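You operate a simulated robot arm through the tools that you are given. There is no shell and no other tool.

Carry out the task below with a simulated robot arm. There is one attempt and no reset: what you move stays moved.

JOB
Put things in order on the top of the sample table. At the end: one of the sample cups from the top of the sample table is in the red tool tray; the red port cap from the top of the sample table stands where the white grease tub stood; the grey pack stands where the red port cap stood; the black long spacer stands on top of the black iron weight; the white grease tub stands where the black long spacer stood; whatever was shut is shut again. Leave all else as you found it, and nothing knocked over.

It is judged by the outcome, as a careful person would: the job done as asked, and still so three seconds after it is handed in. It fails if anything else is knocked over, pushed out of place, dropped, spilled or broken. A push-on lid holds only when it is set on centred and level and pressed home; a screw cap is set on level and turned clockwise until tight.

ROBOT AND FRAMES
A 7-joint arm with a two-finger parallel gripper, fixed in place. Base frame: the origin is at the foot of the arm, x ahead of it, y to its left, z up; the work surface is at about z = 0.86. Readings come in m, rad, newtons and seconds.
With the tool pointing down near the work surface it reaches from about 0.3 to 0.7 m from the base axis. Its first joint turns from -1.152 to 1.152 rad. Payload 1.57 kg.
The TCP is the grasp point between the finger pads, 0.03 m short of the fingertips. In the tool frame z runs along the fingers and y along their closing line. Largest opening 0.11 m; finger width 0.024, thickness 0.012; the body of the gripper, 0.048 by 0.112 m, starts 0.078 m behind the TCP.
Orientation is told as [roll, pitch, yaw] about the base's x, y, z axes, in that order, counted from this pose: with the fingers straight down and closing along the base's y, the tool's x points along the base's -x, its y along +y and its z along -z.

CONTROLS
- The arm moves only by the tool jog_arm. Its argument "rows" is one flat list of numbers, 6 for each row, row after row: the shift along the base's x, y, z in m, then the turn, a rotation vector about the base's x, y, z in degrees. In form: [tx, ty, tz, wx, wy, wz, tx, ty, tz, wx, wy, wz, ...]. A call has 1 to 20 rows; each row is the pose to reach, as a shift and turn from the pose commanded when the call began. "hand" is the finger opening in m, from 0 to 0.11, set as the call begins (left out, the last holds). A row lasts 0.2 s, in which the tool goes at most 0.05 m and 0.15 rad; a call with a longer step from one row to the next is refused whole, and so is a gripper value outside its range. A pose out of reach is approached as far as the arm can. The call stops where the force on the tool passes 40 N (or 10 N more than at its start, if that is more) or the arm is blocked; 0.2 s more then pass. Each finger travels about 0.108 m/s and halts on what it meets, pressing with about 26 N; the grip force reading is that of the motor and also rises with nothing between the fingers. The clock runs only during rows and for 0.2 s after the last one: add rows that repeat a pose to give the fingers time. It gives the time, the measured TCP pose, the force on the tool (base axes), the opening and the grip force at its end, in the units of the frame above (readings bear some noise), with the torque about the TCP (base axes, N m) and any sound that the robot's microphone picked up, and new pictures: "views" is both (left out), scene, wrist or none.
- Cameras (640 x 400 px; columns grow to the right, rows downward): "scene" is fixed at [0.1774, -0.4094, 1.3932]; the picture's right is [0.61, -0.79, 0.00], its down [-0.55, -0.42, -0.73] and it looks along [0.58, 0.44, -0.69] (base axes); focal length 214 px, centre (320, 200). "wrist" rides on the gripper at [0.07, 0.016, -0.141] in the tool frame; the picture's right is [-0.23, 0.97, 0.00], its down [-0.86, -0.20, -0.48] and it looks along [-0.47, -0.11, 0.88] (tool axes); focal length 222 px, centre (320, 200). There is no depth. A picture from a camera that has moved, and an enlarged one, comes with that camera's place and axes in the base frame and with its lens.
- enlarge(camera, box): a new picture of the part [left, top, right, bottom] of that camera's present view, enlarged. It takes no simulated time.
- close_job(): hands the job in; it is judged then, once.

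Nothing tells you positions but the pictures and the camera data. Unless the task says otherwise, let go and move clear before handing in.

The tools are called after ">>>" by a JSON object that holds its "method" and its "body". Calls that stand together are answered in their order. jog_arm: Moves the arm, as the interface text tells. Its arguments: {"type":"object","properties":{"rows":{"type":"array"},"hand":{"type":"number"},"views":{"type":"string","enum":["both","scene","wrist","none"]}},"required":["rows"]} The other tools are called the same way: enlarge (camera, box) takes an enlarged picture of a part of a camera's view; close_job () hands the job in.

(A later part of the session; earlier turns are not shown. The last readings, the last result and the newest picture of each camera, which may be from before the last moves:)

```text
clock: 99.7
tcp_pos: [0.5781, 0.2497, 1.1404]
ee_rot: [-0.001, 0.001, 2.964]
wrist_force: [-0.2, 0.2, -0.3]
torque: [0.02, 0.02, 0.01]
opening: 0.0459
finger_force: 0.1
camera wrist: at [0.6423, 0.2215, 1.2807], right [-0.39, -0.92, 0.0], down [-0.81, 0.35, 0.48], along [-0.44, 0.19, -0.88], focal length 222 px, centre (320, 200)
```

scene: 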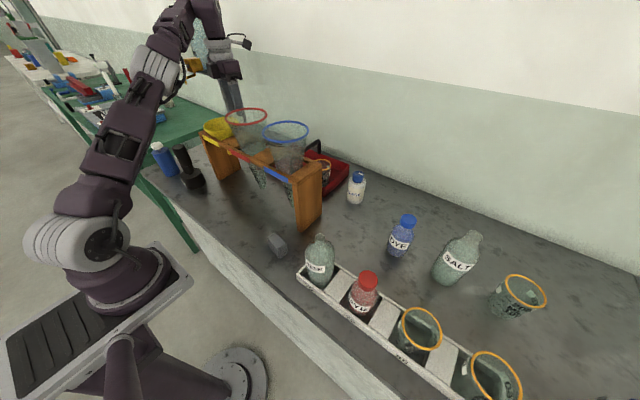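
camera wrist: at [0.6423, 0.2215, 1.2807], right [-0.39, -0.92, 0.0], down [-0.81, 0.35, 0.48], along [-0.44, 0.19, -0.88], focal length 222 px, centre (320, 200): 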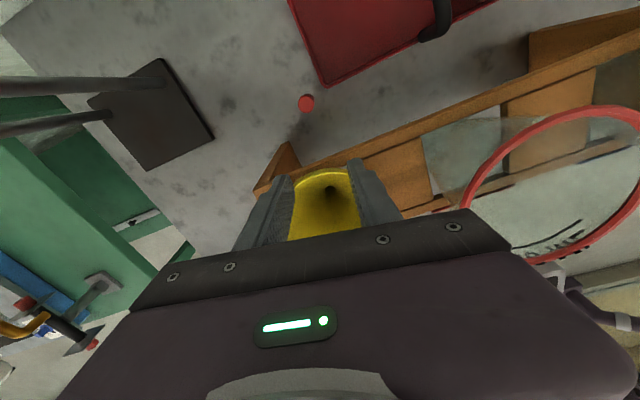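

I can see the red cap directly at about (0.621, 0.255). I'll go down behind the rack in stages.

>>> {"method": "jog_arm", "body": {"rows": [0.024, 0.004, -0.04, 0, 0, 0, 0.037, 0.005, -0.08, 0, 0, 0, 0.043, 0.0055, -0.12, 0, 0, 0, 0.043, 0.0055, -0.15, 0, 0, 0, 0.043, 0.0055, -0.15, 0, 0, 0]}}

>>> {"method": "enlarge", "body": {"camera": "scene", "box": [170, 60, 330, 190]}}

>>> {"method": "enlarge", "body": {"camera": "wrist", "box": [200, 60, 480, 240]}}

```text
clock: 100.9
tcp_pos: [0.6199, 0.2572, 0.9847]
ee_rot: [-0.002, 0.001, 2.965]
wrist_force: [0.5, 0.0, 0.5]
torque: [0.02, 0.0, -0.04]
opening: 0.0459
finger_force: 0.1
out of reach, approached as far as the arm can: row 1
camera wrist: at [0.684, 0.2292, 1.1264], right [-0.4, -0.92, 0.0], down [-0.81, 0.35, 0.48], along [-0.44, 0.19, -0.88], focal length 222 px, centre (320, 200)
```

scene: 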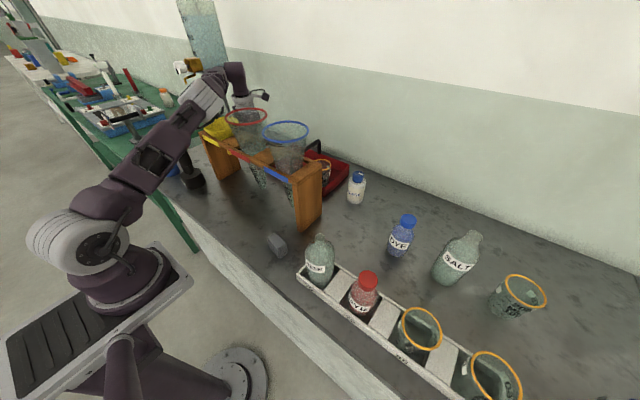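
wrist: 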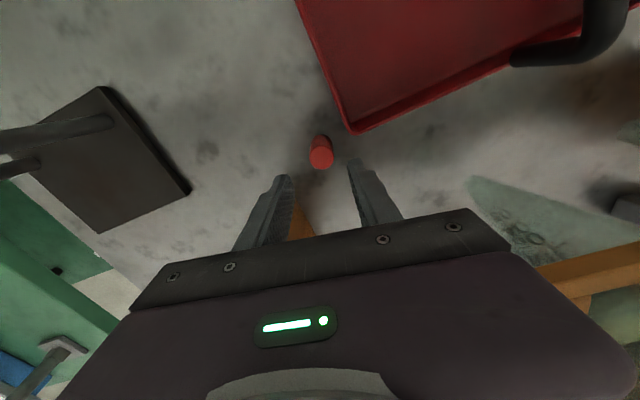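

```text
3.08 times, centred on (250, 125) of scene
camera zoom: at [0.1774, -0.4094, 1.3932], right [0.61, -0.79, 0.0], down [-0.55, -0.42, -0.73], along [0.58, 0.44, -0.69], focal length 660 px, centre (535, 431)
```

zoom: 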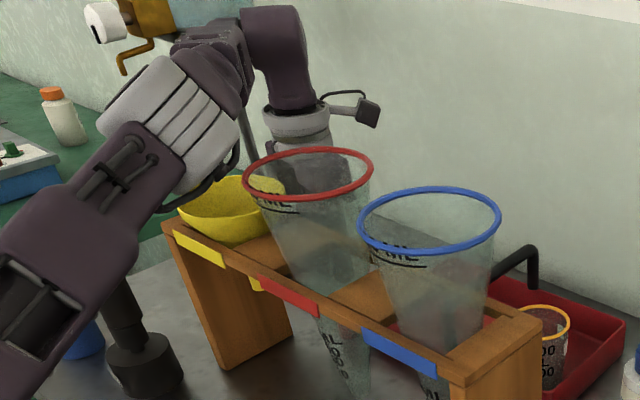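

```text
2.22 times, centred on (340, 150) of wrist
camera zoom: at [0.684, 0.2292, 1.1264], right [-0.4, -0.92, 0.0], down [-0.81, 0.35, 0.48], along [-0.44, 0.19, -0.88], focal length 494 px, centre (276, 311)
```

zoom: 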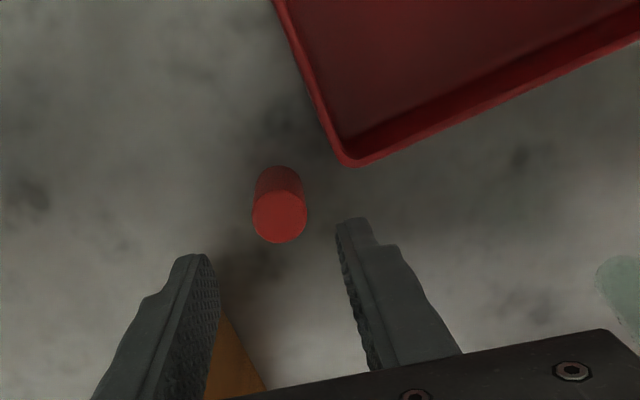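

The alignment with the cap is good and the forearm clears the funnels. I'll go lower in two stages.

>>> {"method": "jog_arm", "body": {"rows": [0, -0.0015, -0.02, 0, 0, 0, 0, -0.0015, -0.04, 0, 0, 0, 0, -0.0015, -0.045, 0, 0, 0, 0, -0.0015, -0.045, 0, 0, 0]}}

>>> {"method": "enlarge", "body": {"camera": "scene", "box": [170, 60, 330, 190]}}

```text
clock: 101.3
tcp_pos: [0.6212, 0.2576, 0.9805]
ee_rot: [-0.01, 0.014, 2.965]
wrist_force: [-0.6, -1.0, 8.6]
torque: [-0.02, 0.36, 0.0]
opening: 0.0459
finger_force: 0.1
stopped in row 1: the force on the tool passed its limit at 76 N (the readings are from after the stop); the commanded pose is now the measured one
camera wrist: at [0.6835, 0.2283, 1.1207], right [-0.39, -0.92, -0.02], down [-0.81, 0.34, 0.47], along [-0.43, 0.2, -0.88], focal length 222 px, centre (320, 200)
```

scene: 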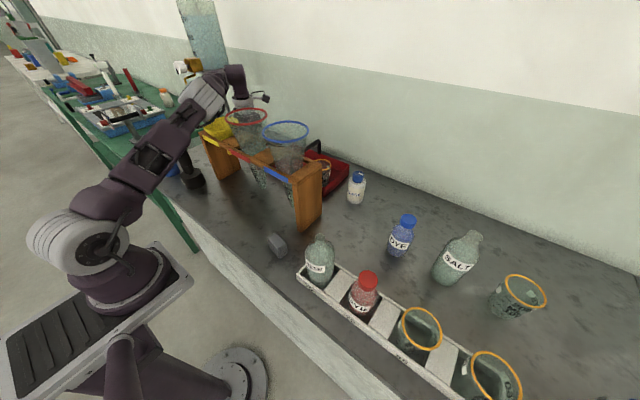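
wrist: 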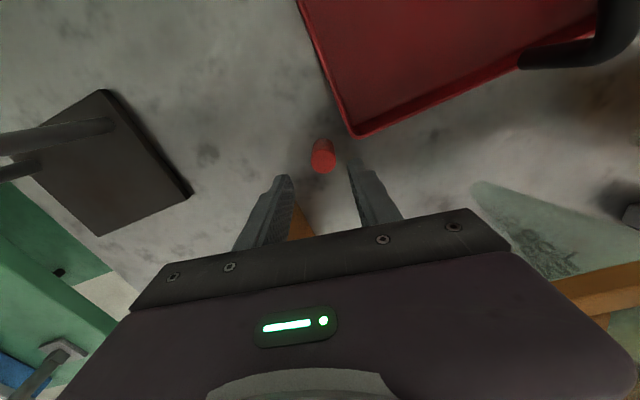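

```text
3.08 times, centred on (250, 125) of scene
camera zoom: at [0.1773, -0.4095, 1.3932], right [0.61, -0.79, 0.0], down [-0.55, -0.42, -0.73], along [0.58, 0.44, -0.69], focal length 660 px, centre (535, 431)
```

zoom: 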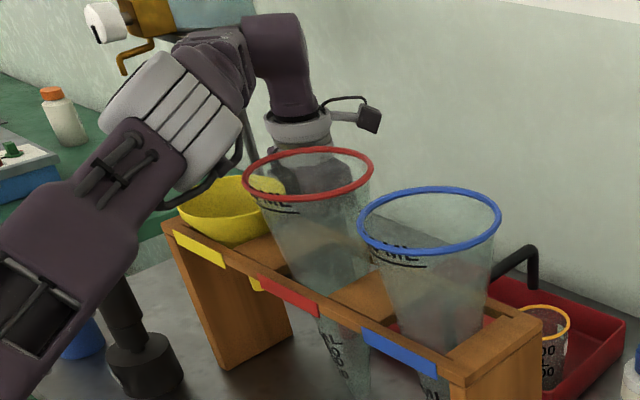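

The descent stopped early because the underside of the gripper body touched the rack's top back edge at about z = 1.058. Nothing in the pictures has moved. I'll rise a little, turn to about 176° and shift outward, then look at the rack edge more closely.

>>> {"method": "jog_arm", "body": {"rows": [0, 0, 0.01, 0, 0, 0, 0.002, 0, 0.03, 0, 0, 0, 0.004, -0.001, 0.045, 0, 0, 3, 0.006, -0.002, 0.045, 0, 0, 6, 0.006, -0.002, 0.045, 0, 0, 6], "hand": 0.04}}

>>> {"method": "enlarge", "body": {"camera": "wrist", "box": [240, 100, 640, 320]}}

>>> {"method": "enlarge", "body": {"camera": "scene", "box": [200, 60, 300, 150]}}

```text
clock: 102.5
tcp_pos: [0.6279, 0.2547, 1.0247]
ee_rot: [-0.013, 0.011, 3.071]
wrist_force: [-0.6, -0.7, -0.2]
torque: [-0.02, 0.02, 0.03]
opening: 0.04
finger_force: 0.0
camera wrist: at [0.6927, 0.2327, 1.1656], right [-0.3, -0.95, -0.01], down [-0.84, 0.26, 0.47], along [-0.45, 0.15, -0.88], focal length 222 px, centre (320, 200)
```

scene: 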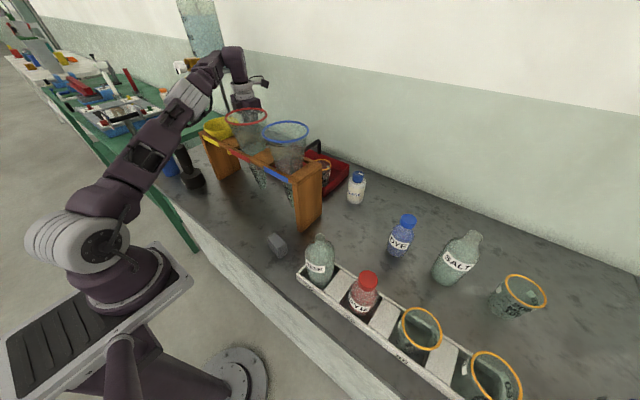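
wrist: 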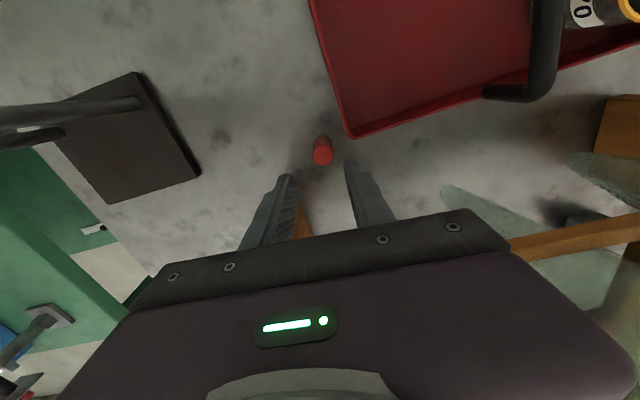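

```text
1.60 times, centred on (440, 210) of wrist
camera zoom: at [0.6927, 0.2327, 1.1656], right [-0.3, -0.95, -0.01], down [-0.84, 0.26, 0.47], along [-0.45, 0.15, -0.88], focal length 355 px, centre (128, 184)
```

zoom: 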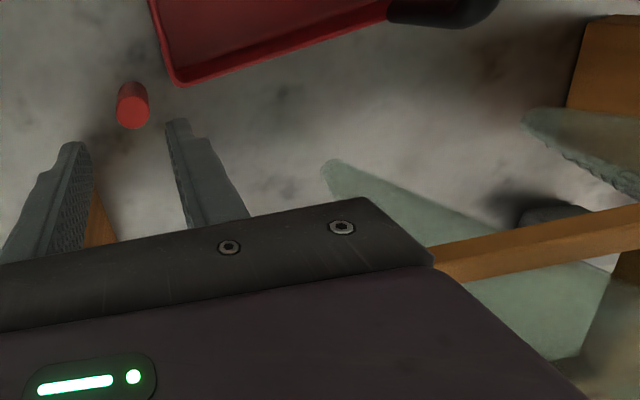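

```text
4.44 times, centred on (250, 105) of scene
camera zoom: at [0.1774, -0.4094, 1.3932], right [0.61, -0.79, 0.0], down [-0.55, -0.42, -0.73], along [0.58, 0.44, -0.69], focal length 953 px, centre (631, 622)
```

zoom: 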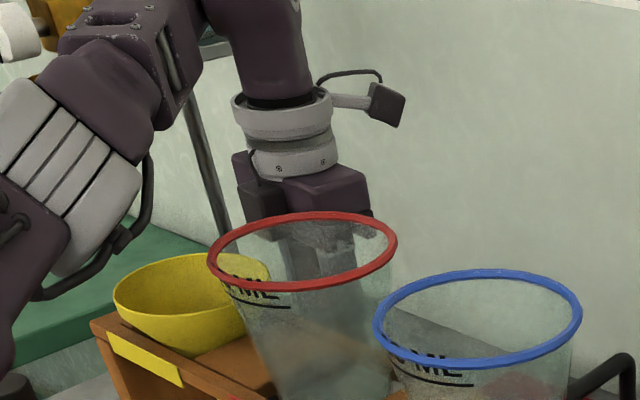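

I'll zoom in on the hand to understand its real extent on the rack side.

>>> {"method": "enlarge", "body": {"camera": "scene", "box": [235, 75, 295, 125]}}

>>> {"method": "enlarge", "body": {"camera": "wrist", "box": [220, 110, 420, 250]}}

```text
8.00 times, centred on (265, 100) of scene
camera zoom: at [0.1774, -0.4094, 1.3932], right [0.61, -0.79, 0.0], down [-0.55, -0.42, -0.73], along [0.58, 0.44, -0.69], focal length 1716 px, centre (760, 1000)
```

zoom: 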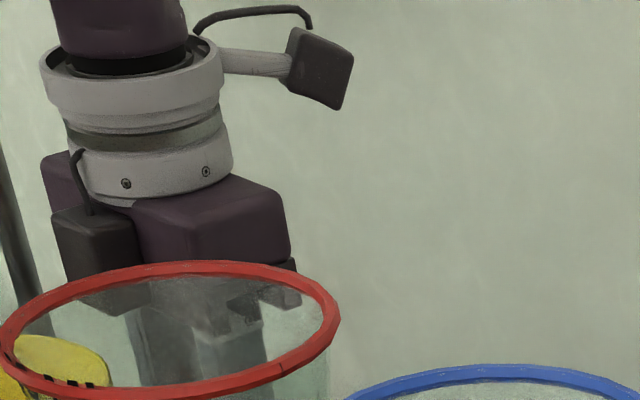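

```text
2.86 times, centred on (320, 180) of wrist
camera zoom: at [0.6927, 0.2327, 1.1656], right [-0.3, -0.95, -0.01], down [-0.84, 0.26, 0.47], along [-0.45, 0.15, -0.88], focal length 635 px, centre (320, 257)
```

zoom: 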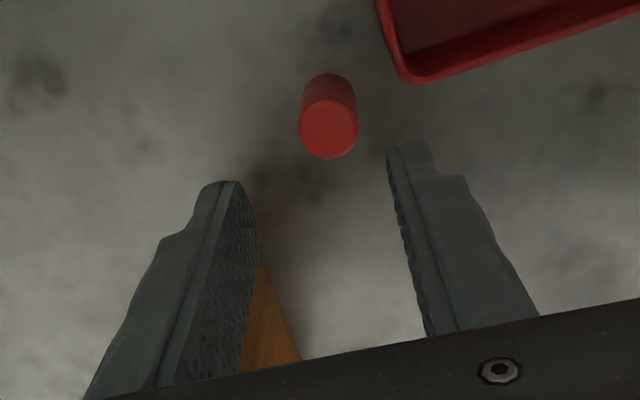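

I can now see a motor box on the hand's side opposite the camera, and that is what touched the rack. At about 90° yaw, with the fingers closing along x, the box faces left and the camera right, so the rack side stays slim. I'll level the tool and rotate there while still above the rack.

>>> {"method": "jog_arm", "body": {"rows": [0, 0, 0.005, -0.7, 0.68, 0, 0, 0, 0.01, -0.7, 0.68, 0, 0, 0, 0.01, -0.7, 0.68, 0], "views": "none"}}

>>> {"method": "jog_arm", "body": {"rows": [0, 0, 0, 0, 0, -7.8, 0, 0, 0, 0, 0, -15.6, 0, 0, 0, 0, 0, -23.4, 0, 0, 0, 0, 0, -31.3, 0, 0, 0, 0, 0, -39, 0, 0, 0, 0, 0, -47, 0, 0, 0, 0, 0, -55, 0, 0, 0, 0, 0, -63, 0, 0, 0, 0, 0, -71, 0, 0, 0, 0, 0, -79, 0.003, 0, 0, 0, 0, -86, 0.006, 0.0008, 0, 0, 0, -86, 0.006, 0.0008, 0, 0, 0, -86], "hand": 0.075}}

>>> {"method": "enlarge", "body": {"camera": "wrist", "box": [160, 60, 480, 260]}}

```text
clock: 103.3
tcp_pos: [0.6215, 0.2524, 1.0289]
ee_rot: [0.002, 0.002, 3.072]
wrist_force: [0.3, -0.1, 0.1]
torque: [0.03, 0.02, -0.01]
opening: 0.0401
finger_force: 0.1
out of reach, approached as far as the arm can: row 1, 2, 3
```

```text
clock: 106.1
tcp_pos: [0.6252, 0.2528, 1.0259]
ee_rot: [0.002, 0.002, 1.567]
wrist_force: [3.2, 1.0, 0.2]
torque: [-0.04, 0.1, 0.0]
opening: 0.0726
finger_force: 0.0
out of reach, approached as far as the arm can: row 12, 13
camera wrist: at [0.608, 0.1834, 1.1679], right [-0.97, 0.23, 0.0], down [0.2, 0.86, 0.48], along [0.11, 0.46, -0.88], focal length 222 px, centre (320, 200)
```

scene: 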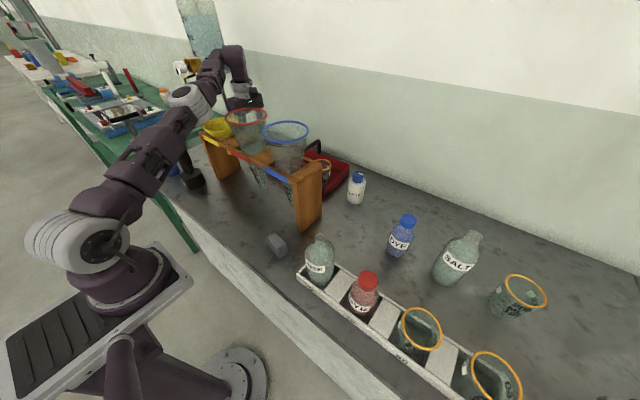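
wrist: 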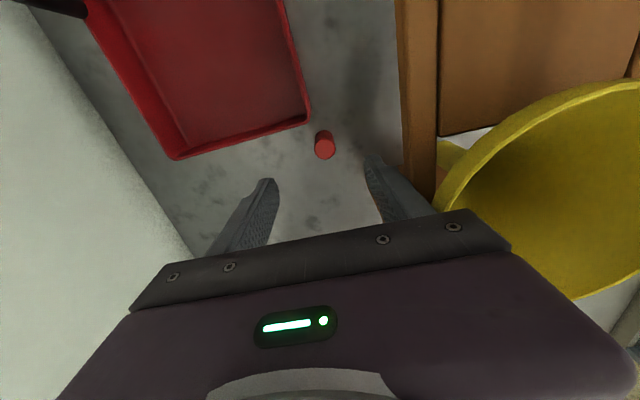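

```text
2.00 times, centred on (320, 160) of wrist
camera zoom: at [0.608, 0.1834, 1.1679], right [-0.97, 0.23, 0.0], down [0.2, 0.86, 0.48], along [0.11, 0.46, -0.88], focal length 444 px, centre (320, 280)
```

zoom: 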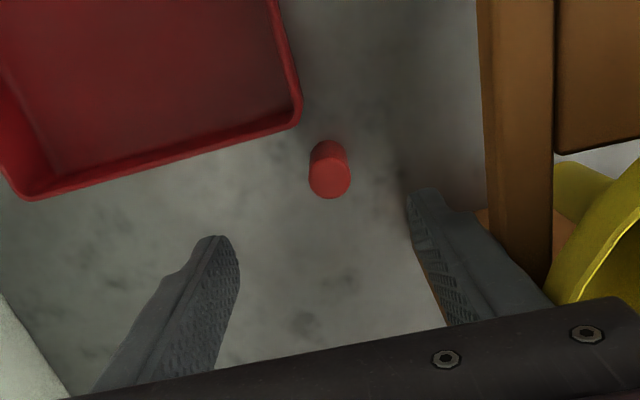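

The finger brushed the rack's back face, which puts that face at about x = 0.577. I'll narrow the fingers and go a little lower and outward, where the arm can reach farther.

>>> {"method": "jog_arm", "body": {"rows": [0, 0, 0, 0, 0, 0, 0.003, 0.001, -0.01, 0, 0, 0, 0.006, 0.002, -0.02, 0, 0, 0, 0.01, 0.0025, -0.03, 0, 0, 0, 0.012, 0.0025, -0.035, 0, 0, 0, 0.012, 0.0025, -0.035, 0, 0, 0], "hand": 0.055}}

>>> {"method": "enlarge", "body": {"camera": "wrist", "box": [160, 60, 480, 260]}}

```text
clock: 107.5
tcp_pos: [0.6334, 0.2511, 0.9914]
ee_rot: [0.002, 0.001, 1.569]
wrist_force: [0.7, 0.0, 0.2]
torque: [0.02, 0.0, -0.02]
opening: 0.0551
finger_force: 0.1
out of reach, approached as far as the arm can: row 4, 5, 6
camera wrist: at [0.6165, 0.1829, 1.1331], right [-0.97, 0.23, 0.0], down [0.2, 0.86, 0.48], along [0.11, 0.46, -0.88], focal length 222 px, centre (320, 200)
```

scene: 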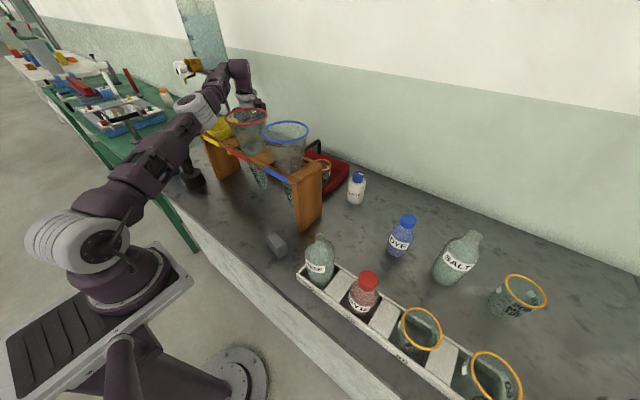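
wrist: 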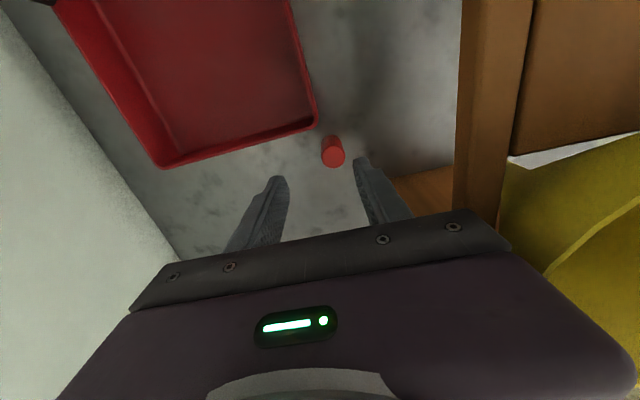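

```text
2.00 times, centred on (320, 160) of wrist
camera zoom: at [0.6165, 0.1829, 1.1331], right [-0.97, 0.23, 0.0], down [0.2, 0.86, 0.48], along [0.11, 0.46, -0.88], focal length 444 px, centre (320, 280)
```

zoom: 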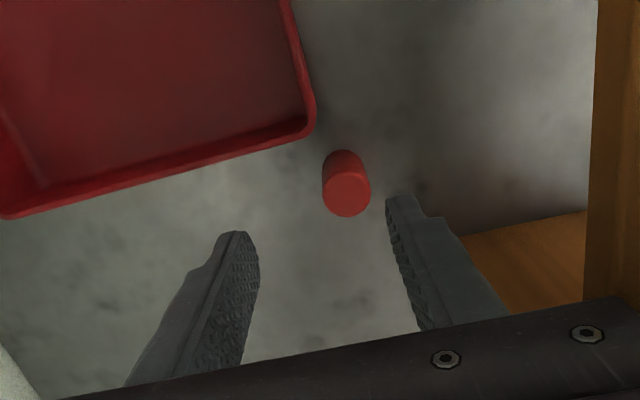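

The cap is at about (0.619, 0.2545), between the fingers' lanes. I'll open to 72 mm and creep down slowly past the rack's top edge while watching the forces.

>>> {"method": "jog_arm", "body": {"rows": [0.0005, 0, 0, 0, 0, 0, 0.001, 0, -0.004, 0, 0, 0, 0.0018, 0, -0.008, 0, 0, 0, 0.0024, 0.0003, -0.012, 0, 0, 0, 0.0028, 0.0006, -0.016, 0, 0, 0, 0.003, 0.001, -0.02, 0, 0, 0, 0.003, 0.0012, -0.024, 0, 0, 0, 0.003, 0.0012, -0.024, 0, 0, 0], "hand": 0.072}}

```text
clock: 109.3
tcp_pos: [0.6349, 0.2532, 0.9703]
ee_rot: [0.002, 0.002, 1.568]
wrist_force: [-0.5, 1.0, 0.0]
torque: [0.05, -0.03, 0.02]
opening: 0.0721
finger_force: 0.0
camera wrist: at [0.618, 0.1836, 1.1104], right [-0.97, 0.23, 0.0], down [0.2, 0.86, 0.48], along [0.11, 0.46, -0.88], focal length 222 px, centre (320, 200)
```

scene: 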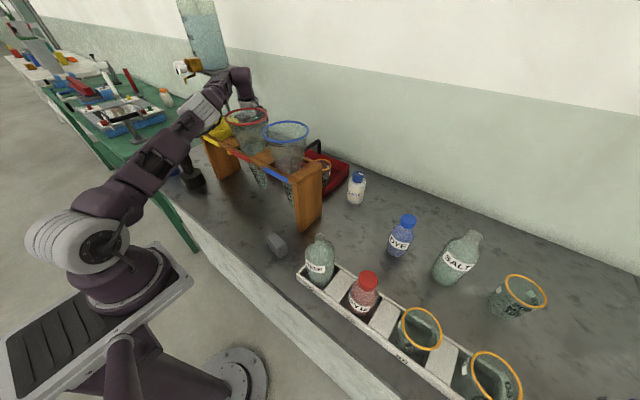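
wrist: 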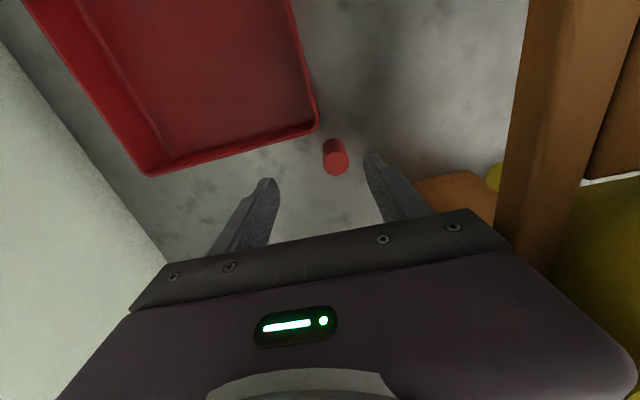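

I'm past the rack's top edge with no contact. I'll continue slowly with a small extra outward shift.

>>> {"method": "jog_arm", "body": {"rows": [0.001, 0.0005, -0.005, 0, 0, 0, 0.002, 0.0008, -0.01, 0, 0, 0, 0.002, 0.001, -0.016, 0, 0, 0, 0.002, 0.001, -0.022, 0, 0, 0, 0.002, 0.001, -0.028, 0, 0, 0, 0.002, 0.001, -0.034, 0, 0, 0, 0.002, 0.001, -0.034, 0, 0, 0]}}

>>> {"method": "enlarge", "body": {"camera": "scene", "box": [170, 60, 330, 190]}}

>>> {"method": "enlarge", "body": {"camera": "wrist", "box": [160, 60, 480, 260]}}

```text
clock: 110.9
tcp_pos: [0.6376, 0.2534, 0.9354]
ee_rot: [-0.002, 0.001, 1.57]
wrist_force: [-0.2, -0.2, 0.2]
torque: [-0.02, 0.0, 0.0]
opening: 0.0723
finger_force: 0.0
camera wrist: at [0.6198, 0.1837, 1.0762], right [-0.97, 0.23, 0.0], down [0.2, 0.86, 0.48], along [0.11, 0.46, -0.88], focal length 222 px, centre (320, 200)
```

scene: 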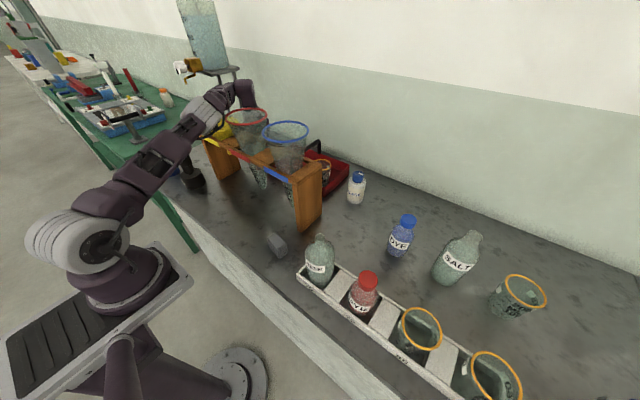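
wrist: 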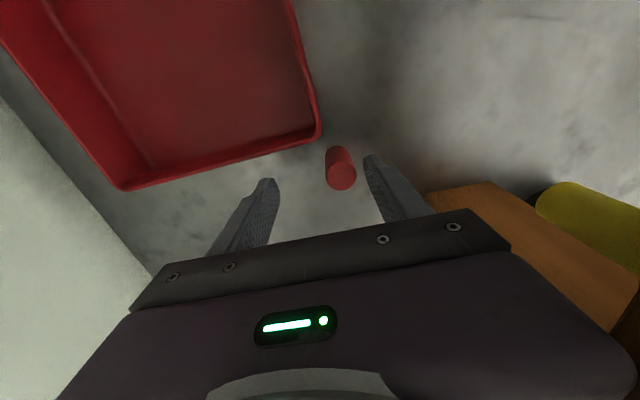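

```text
3.08 times, centred on (250, 125) of scene
camera zoom: at [0.1774, -0.4094, 1.3932], right [0.61, -0.79, 0.0], down [-0.55, -0.42, -0.73], along [0.58, 0.44, -0.69], focal length 660 px, centre (535, 431)
```

zoom: 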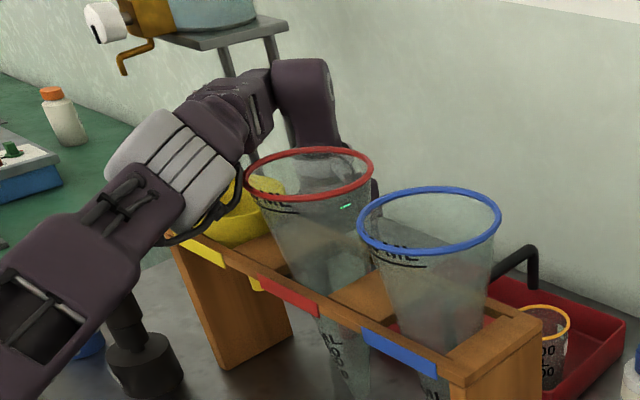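

```text
2.00 times, centred on (320, 160) of wrist
camera zoom: at [0.6198, 0.1837, 1.0762], right [-0.97, 0.23, 0.0], down [0.2, 0.86, 0.48], along [0.11, 0.46, -0.88], focal length 444 px, centre (320, 280)
```

zoom: 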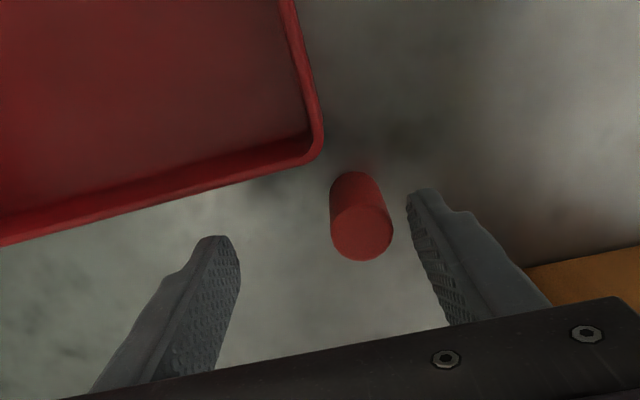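

The forearm and elbow now pass close to the left edge of the red funnel's rim, so I don't want to go much lower. The cap top is at about 0.909, so gripping its upper 18 mm at z = 0.921 will do. I'll go down only that far and check again.

>>> {"method": "jog_arm", "body": {"rows": [-0.0005, 0.0006, -0.005, 0, 0, 0, -0.001, 0.001, -0.01, 0, 0, 0, -0.001, 0.001, -0.0135, 0, 0, 0, -0.001, 0.001, -0.0135, 0, 0, 0]}}

>>> {"method": "enlarge", "body": {"camera": "scene", "box": [190, 80, 270, 140]}}

>>> {"method": "enlarge", "body": {"camera": "wrist", "box": [160, 60, 480, 260]}}

```text
clock: 111.9
tcp_pos: [0.6377, 0.2538, 0.9217]
ee_rot: [0.002, 0.003, 1.57]
wrist_force: [0.8, -1.0, -0.7]
torque: [0.0, -0.02, -0.02]
opening: 0.0721
finger_force: 0.0
camera wrist: at [0.6195, 0.1858, 1.0632], right [-0.97, 0.23, 0.0], down [0.2, 0.86, 0.48], along [0.11, 0.46, -0.88], focal length 222 px, centre (320, 200)
```

scene: 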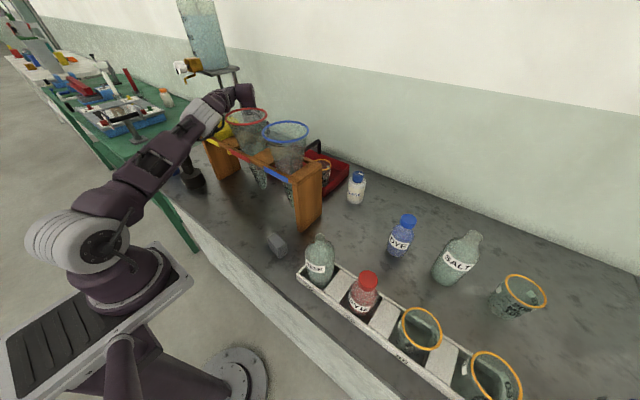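
wrist: 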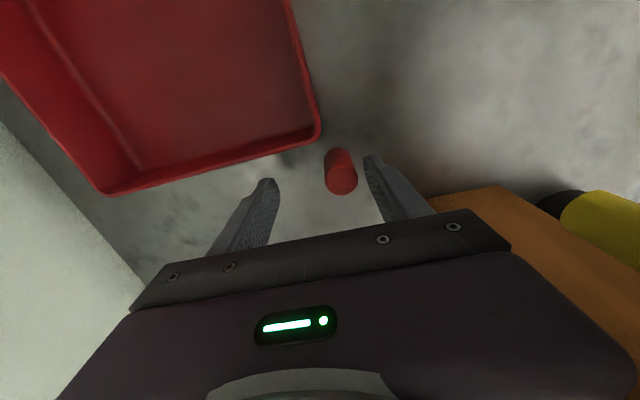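

```text
6.67 times, centred on (230, 110) of scene
camera zoom: at [0.1774, -0.4094, 1.3932], right [0.61, -0.79, 0.0], down [-0.55, -0.42, -0.73], along [0.58, 0.44, -0.69], focal length 1430 px, centre (920, 800)
```

zoom: 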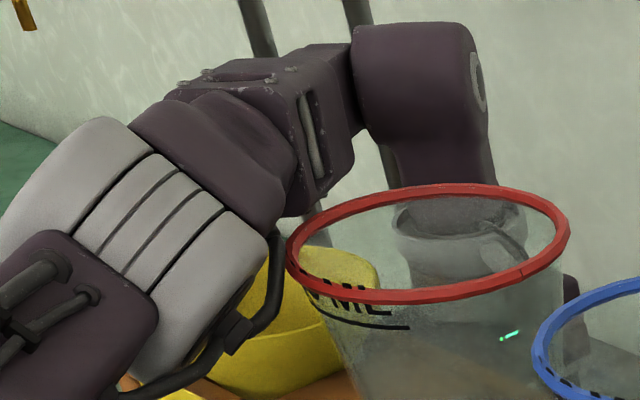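

```text
2.00 times, centred on (320, 160) of wrist
camera zoom: at [0.6195, 0.1858, 1.0632], right [-0.97, 0.23, 0.0], down [0.2, 0.86, 0.48], along [0.11, 0.46, -0.88], focal length 444 px, centre (320, 280)
```

zoom: 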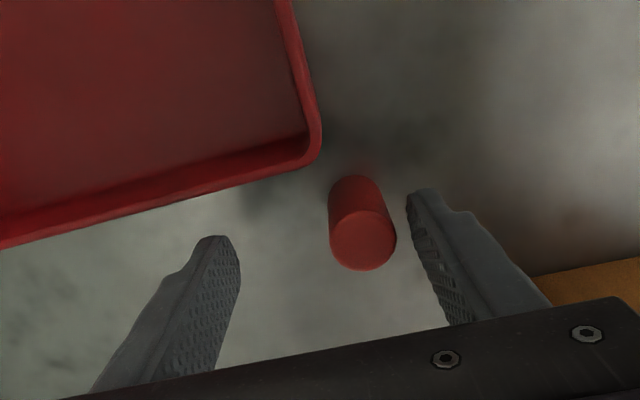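

The clearance is small but nothing is touching. I'll close in small increments so the rack-side finger nudges the cap gently to the centre before gripping.

>>> {"method": "jog_arm", "body": {"rows": [0, 0, 0, 0, 0, 0], "hand": 0.064, "views": "none"}}

>>> {"method": "jog_arm", "body": {"rows": [0, 0, 0, 0, 0, 0], "hand": 0.057, "views": "none"}}

>>> {"method": "jog_arm", "body": {"rows": [0, 0, 0, 0, 0, 0], "hand": 0.051, "views": "wrist"}}

```text
clock: 112.3
tcp_pos: [0.6365, 0.2548, 0.9214]
ee_rot: [0.001, 0.001, 1.568]
wrist_force: [0.3, -0.1, -0.2]
torque: [0.01, 0.03, 0.02]
opening: 0.0642
finger_force: 0.0
```

```text
clock: 112.7
tcp_pos: [0.6374, 0.2546, 0.9218]
ee_rot: [0.003, 0.002, 1.57]
wrist_force: [0.1, 1.0, -0.2]
torque: [0.02, -0.02, -0.01]
opening: 0.0569
finger_force: 0.2
```

```text
clock: 113.1
tcp_pos: [0.6357, 0.2548, 0.9217]
ee_rot: [0.002, 0.002, 1.57]
wrist_force: [0.4, 0.6, 0.6]
torque: [0.01, -0.01, -0.02]
opening: 0.0513
finger_force: 0.0
camera wrist: at [0.6194, 0.1859, 1.0633], right [-0.97, 0.23, 0.0], down [0.2, 0.86, 0.48], along [0.11, 0.46, -0.88], focal length 222 px, centre (320, 200)
```

wrist: 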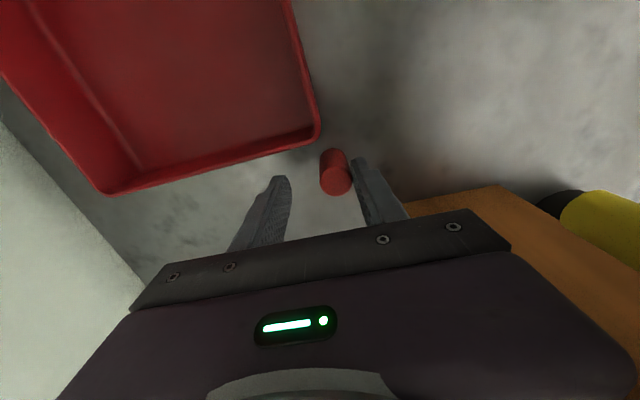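

The cap slides upright as intended. I'll continue in small increments.

>>> {"method": "jog_arm", "body": {"rows": [0, 0, 0, 0, 0, 0], "hand": 0.045, "views": "none"}}

>>> {"method": "jog_arm", "body": {"rows": [0, 0, 0, 0, 0, 0], "hand": 0.039, "views": "none"}}

>>> {"method": "jog_arm", "body": {"rows": [0, 0, 0, 0, 0, 0], "hand": 0.034, "views": "wrist"}}

```text
clock: 113.5
tcp_pos: [0.6373, 0.2547, 0.9224]
ee_rot: [0.001, 0.002, 1.569]
wrist_force: [0.0, -0.9, 0.7]
torque: [0.01, 0.05, 0.0]
opening: 0.045
finger_force: 0.1
```

```text
clock: 113.9
tcp_pos: [0.6354, 0.2544, 0.9215]
ee_rot: [0.0, 0.002, 1.57]
wrist_force: [0.3, -0.3, 0.0]
torque: [0.0, 0.0, 0.0]
opening: 0.039
finger_force: 0.1
```

```text
clock: 114.3
tcp_pos: [0.6362, 0.2553, 0.9236]
ee_rot: [0.002, 0.0, 1.568]
wrist_force: [0.2, 0.6, 0.0]
torque: [-0.02, 0.02, 0.03]
opening: 0.0341
finger_force: 0.0
camera wrist: at [0.6194, 0.1859, 1.0633], right [-0.97, 0.23, 0.0], down [0.2, 0.86, 0.48], along [0.11, 0.46, -0.88], focal length 222 px, centre (320, 200)
```

wrist: 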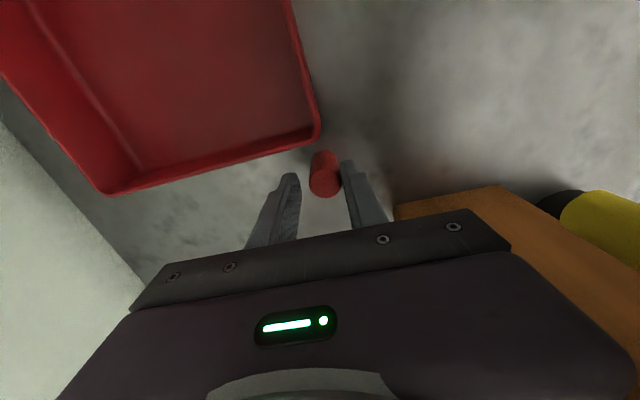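

The cap is upright between the fingers. I'll close fully and then lift slowly.

>>> {"method": "jog_arm", "body": {"rows": [0, 0, 0, 0, 0, 0, 0, 0, 0, 0, 0, 0, 0, 0, 0, 0, 0, 0], "hand": 0.0, "views": "none"}}

>>> {"method": "jog_arm", "body": {"rows": [0, 0, 0.003, 0, 0, 0, 0, 0, 0.006, 0, 0, 0, 0, 0, 0.01, 0, 0, 0, 0, 0, 0.015, 0, 0, 0, 0, 0, 0.015, 0, 0, 0]}}

>>> {"method": "enlarge", "body": {"camera": "wrist", "box": [220, 100, 420, 240]}}

```text
clock: 115.1
tcp_pos: [0.6373, 0.2549, 0.9224]
ee_rot: [0.001, 0.0, 1.57]
wrist_force: [0.1, -0.4, 0.2]
torque: [0.02, 0.0, 0.01]
opening: 0.0237
finger_force: 26.1
```

```text
clock: 116.3
tcp_pos: [0.637, 0.2538, 0.938]
ee_rot: [0.002, 0.003, 1.57]
wrist_force: [-0.2, -0.2, -0.3]
torque: [0.01, 0.01, 0.01]
opening: 0.0237
finger_force: 26.1
camera wrist: at [0.6198, 0.1852, 1.0785], right [-0.97, 0.23, 0.0], down [0.2, 0.86, 0.48], along [0.11, 0.46, -0.88], focal length 222 px, centre (320, 200)
```

scene: 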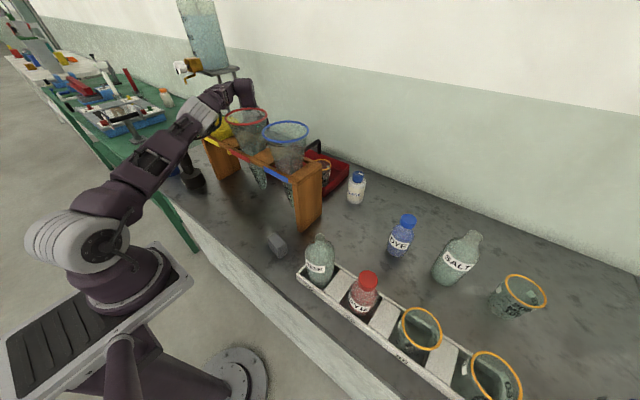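
wrist: 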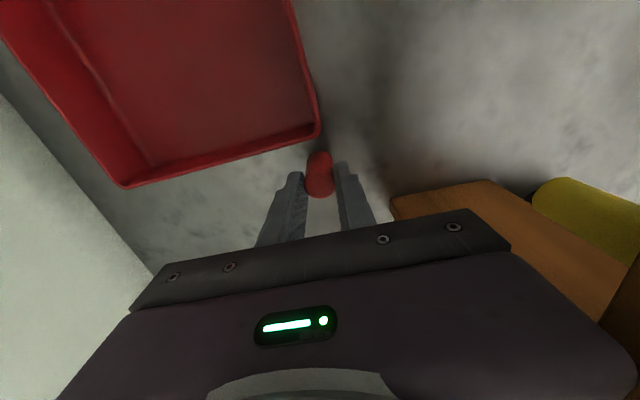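

```text
2.86 times, centred on (320, 170) of wrist
camera zoom: at [0.6198, 0.1852, 1.0785], right [-0.97, 0.23, 0.0], down [0.2, 0.86, 0.48], along [0.11, 0.46, -0.88], focal length 635 px, centre (320, 286)
```

zoom: 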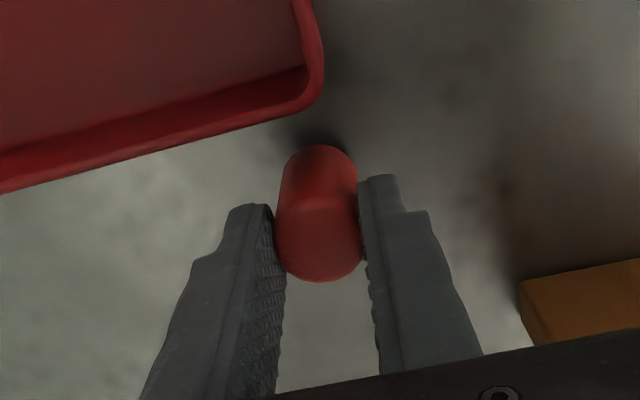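

The cap is held and clear of the table. I'll lift it slowly behind the rack, following the reach limit inward only once it is above the rack top.

>>> {"method": "jog_arm", "body": {"rows": [0, 0, 0.012, 0, 0, 0, -0.0005, 0, 0.026, 0, 0, 0, -0.001, -0.0003, 0.04, 0, 0, 0, -0.003, -0.001, 0.055, 0, 0, 0, -0.008, -0.002, 0.075, 0, 0, 0, -0.014, -0.004, 0.1, 0, 0, 0, -0.021, -0.008, 0.125, 0, 0, 0, -0.03, -0.013, 0.148, 0, 0, 0, -0.038, -0.017, 0.17, 0, 0, 0, -0.048, -0.02, 0.195, 0, 0, 0, -0.058, -0.022, 0.215, 0, 0, 0, -0.066, -0.023, 0.23, 0, 0, 0, -0.066, -0.023, 0.23, 0, 0, 0]}}

>>> {"method": "enlarge", "body": {"camera": "scene", "box": [170, 60, 330, 190]}}

```text
clock: 119.1
tcp_pos: [0.5713, 0.2329, 1.1662]
ee_rot: [0.0, 0.004, 1.568]
wrist_force: [1.8, 0.2, 0.9]
torque: [-0.02, -0.13, -0.02]
opening: 0.0236
finger_force: 26.5
camera wrist: at [0.5535, 0.1639, 1.3069], right [-0.97, 0.23, 0.0], down [0.2, 0.86, 0.48], along [0.11, 0.46, -0.88], focal length 222 px, centre (320, 200)
```

scene: 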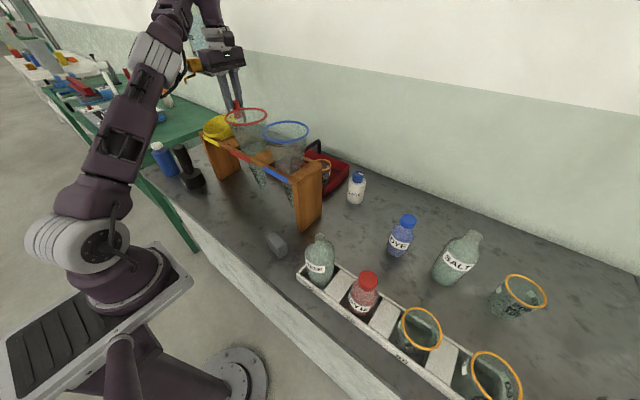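
wrist: 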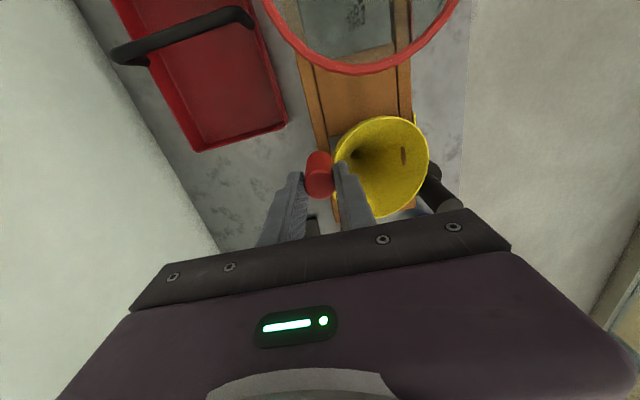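

```text
3.08 times, centred on (250, 125) of scene
camera zoom: at [0.1775, -0.4094, 1.3931], right [0.61, -0.79, 0.0], down [-0.55, -0.42, -0.73], along [0.58, 0.44, -0.69], focal length 660 px, centre (535, 431)
```

zoom: 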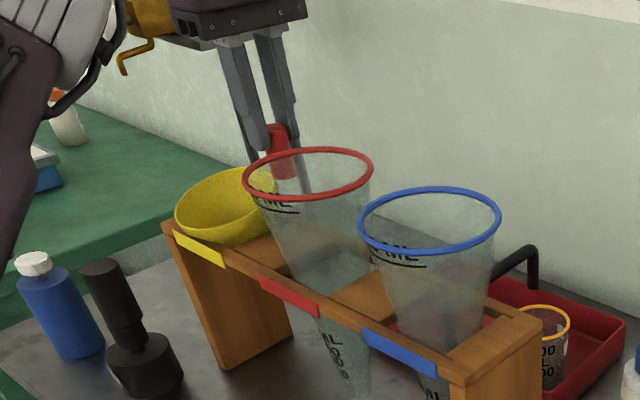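

The yellow funnel's rim looks slightly tilted, so the cap or a finger may be pushing it. I'll zoom in before moving.

>>> {"method": "enlarge", "body": {"camera": "wrist", "box": [240, 80, 460, 240]}}

>>> {"method": "enlarge", "body": {"camera": "scene", "box": [195, 80, 275, 150]}}

```text
2.50 times, centred on (350, 160) of wrist
camera zoom: at [0.5535, 0.1639, 1.3069], right [-0.97, 0.23, 0.0], down [0.2, 0.86, 0.48], along [0.11, 0.46, -0.88], focal length 555 px, centre (245, 300)
```

zoom: 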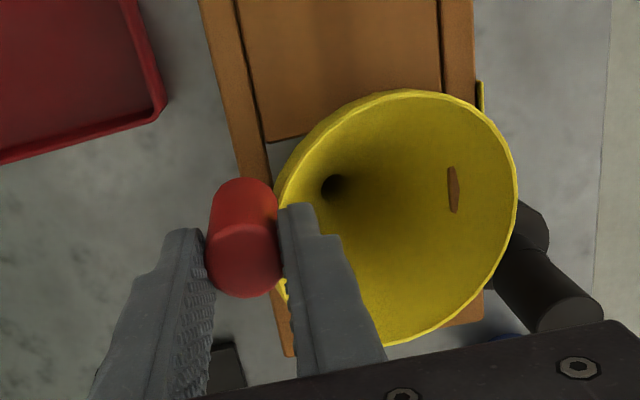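

```text
5.71 times, centred on (235, 115) of scene
camera zoom: at [0.1775, -0.4094, 1.3931], right [0.61, -0.79, 0.0], down [-0.55, -0.42, -0.73], along [0.58, 0.44, -0.69], focal length 1226 px, centre (806, 686)
```

zoom: 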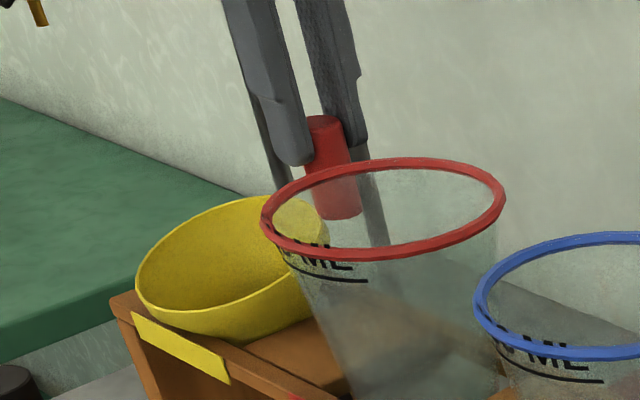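

The yellow funnel has tipped slightly forward because its rim is leaning on the finger and cap. The gap between the red and yellow rims is at about y = 0.20, so I'll slide sideways into that gap to let the funnel settle back, then check.

>>> {"method": "jog_arm", "body": {"rows": [0.001, -0.006, 0, 0, 0, 0, 0.001, -0.012, 0, 0, 0, 0, 0.001, -0.018, 0, 0, 0, 0, 0.001, -0.025, 0, 0, 0, 0, 0.001, -0.032, 0, 0, 0, 0, 0.001, -0.032, 0, 0, 0]}}

>>> {"method": "enlarge", "body": {"camera": "scene", "box": [195, 80, 275, 150]}}

>>> {"method": "enlarge", "body": {"camera": "wrist", "box": [240, 60, 460, 240]}}

```text
refused: rows must hold 6 numbers for each row
```

```text
5.71 times, centred on (235, 115) of scene
camera zoom: at [0.1775, -0.4094, 1.3931], right [0.61, -0.79, 0.0], down [-0.55, -0.42, -0.73], along [0.58, 0.44, -0.69], focal length 1226 px, centre (806, 686)
```

zoom: 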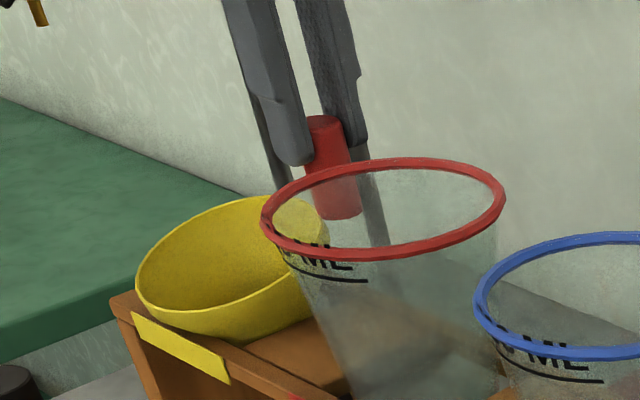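

```text
2.22 times, centred on (350, 150) of wrist
camera zoom: at [0.5535, 0.1639, 1.3069], right [-0.97, 0.23, 0.0], down [0.2, 0.86, 0.48], along [0.11, 0.46, -0.88], focal length 494 px, centre (253, 311)
```

zoom: 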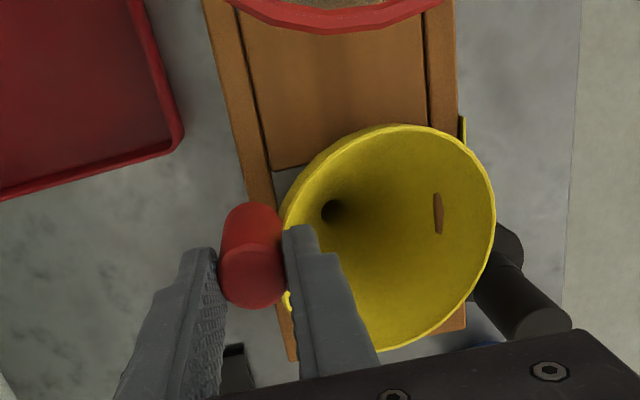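

One row was missing a number. I'll resend the gentle sideways slide.

>>> {"method": "jog_arm", "body": {"rows": [0.001, -0.006, 0, 0, 0, 0, 0.001, -0.012, 0, 0, 0, 0, 0.001, -0.018, 0, 0, 0, 0, 0.001, -0.025, 0, 0, 0, 0, 0.001, -0.032, 0, 0, 0, 0, 0.001, -0.032, 0, 0, 0, 0]}}

>>> {"method": "enlarge", "body": {"camera": "scene", "box": [195, 80, 275, 150]}}

>>> {"method": "enlarge", "body": {"camera": "wrist", "box": [240, 60, 460, 240]}}

```text
clock: 120.5
tcp_pos: [0.5704, 0.1985, 1.1664]
ee_rot: [0.003, 0.0, 1.568]
wrist_force: [0.7, 0.8, -0.5]
torque: [-0.01, 0.0, 0.01]
opening: 0.0239
finger_force: 26.0
camera wrist: at [0.5539, 0.1307, 1.3076], right [-0.97, 0.23, 0.0], down [0.2, 0.86, 0.48], along [0.11, 0.46, -0.88], focal length 222 px, centre (320, 200)
```

scene: 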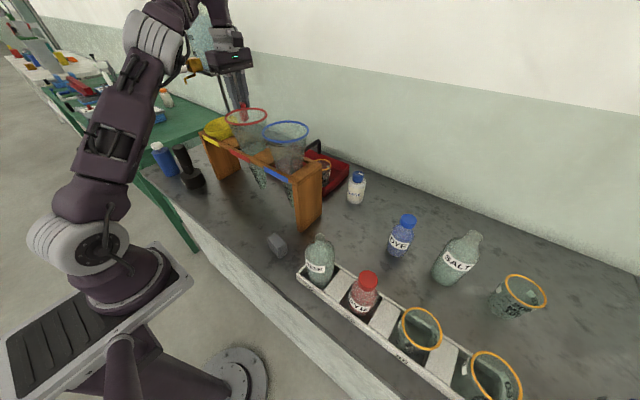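
wrist: 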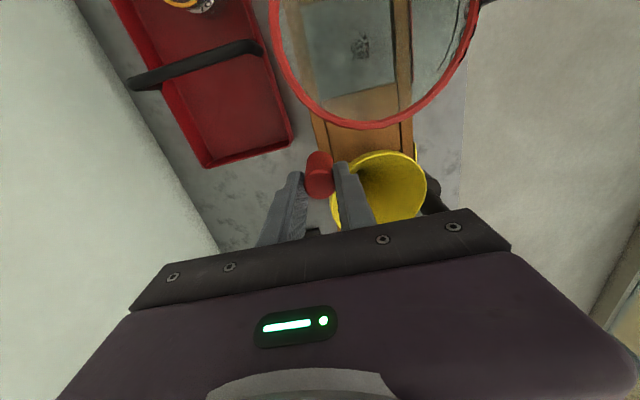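

```text
5.71 times, centred on (235, 115) of scene
camera zoom: at [0.1774, -0.4094, 1.3932], right [0.61, -0.79, 0.0], down [-0.55, -0.42, -0.73], along [0.58, 0.44, -0.69], focal length 1226 px, centre (806, 686)
```

zoom: 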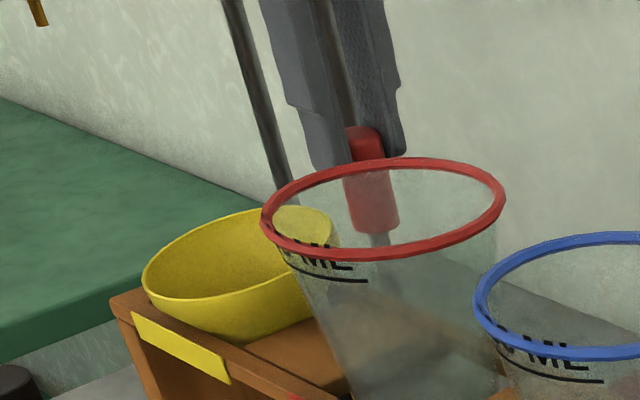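

```text
2.22 times, centred on (350, 150) of wrist
camera zoom: at [0.5539, 0.1307, 1.3076], right [-0.97, 0.23, 0.0], down [0.2, 0.86, 0.48], along [0.11, 0.46, -0.88], focal length 494 px, centre (253, 311)
```

zoom: 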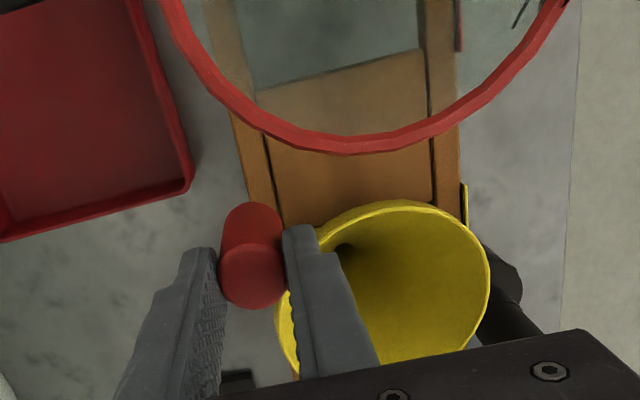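

The funnel has come most of the way back. I'll compare it with the same zoom I took at the start.

>>> {"method": "enlarge", "body": {"camera": "scene", "box": [140, 90, 340, 215]}}

```text
3.20 times, centred on (240, 152) of scene
camera zoom: at [0.1774, -0.4094, 1.3932], right [0.61, -0.79, 0.0], down [-0.55, -0.42, -0.73], along [0.58, 0.44, -0.69], focal length 686 px, centre (576, 352)
```

zoom: 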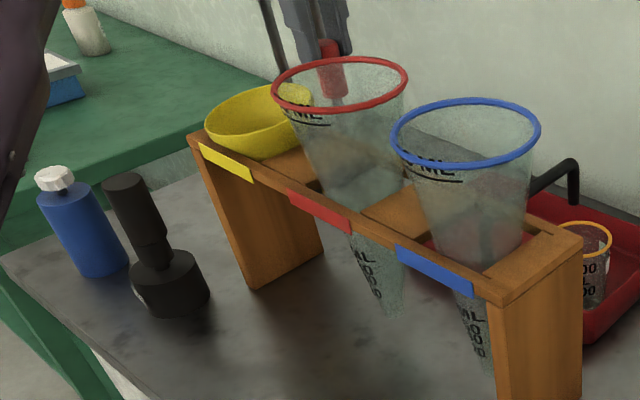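

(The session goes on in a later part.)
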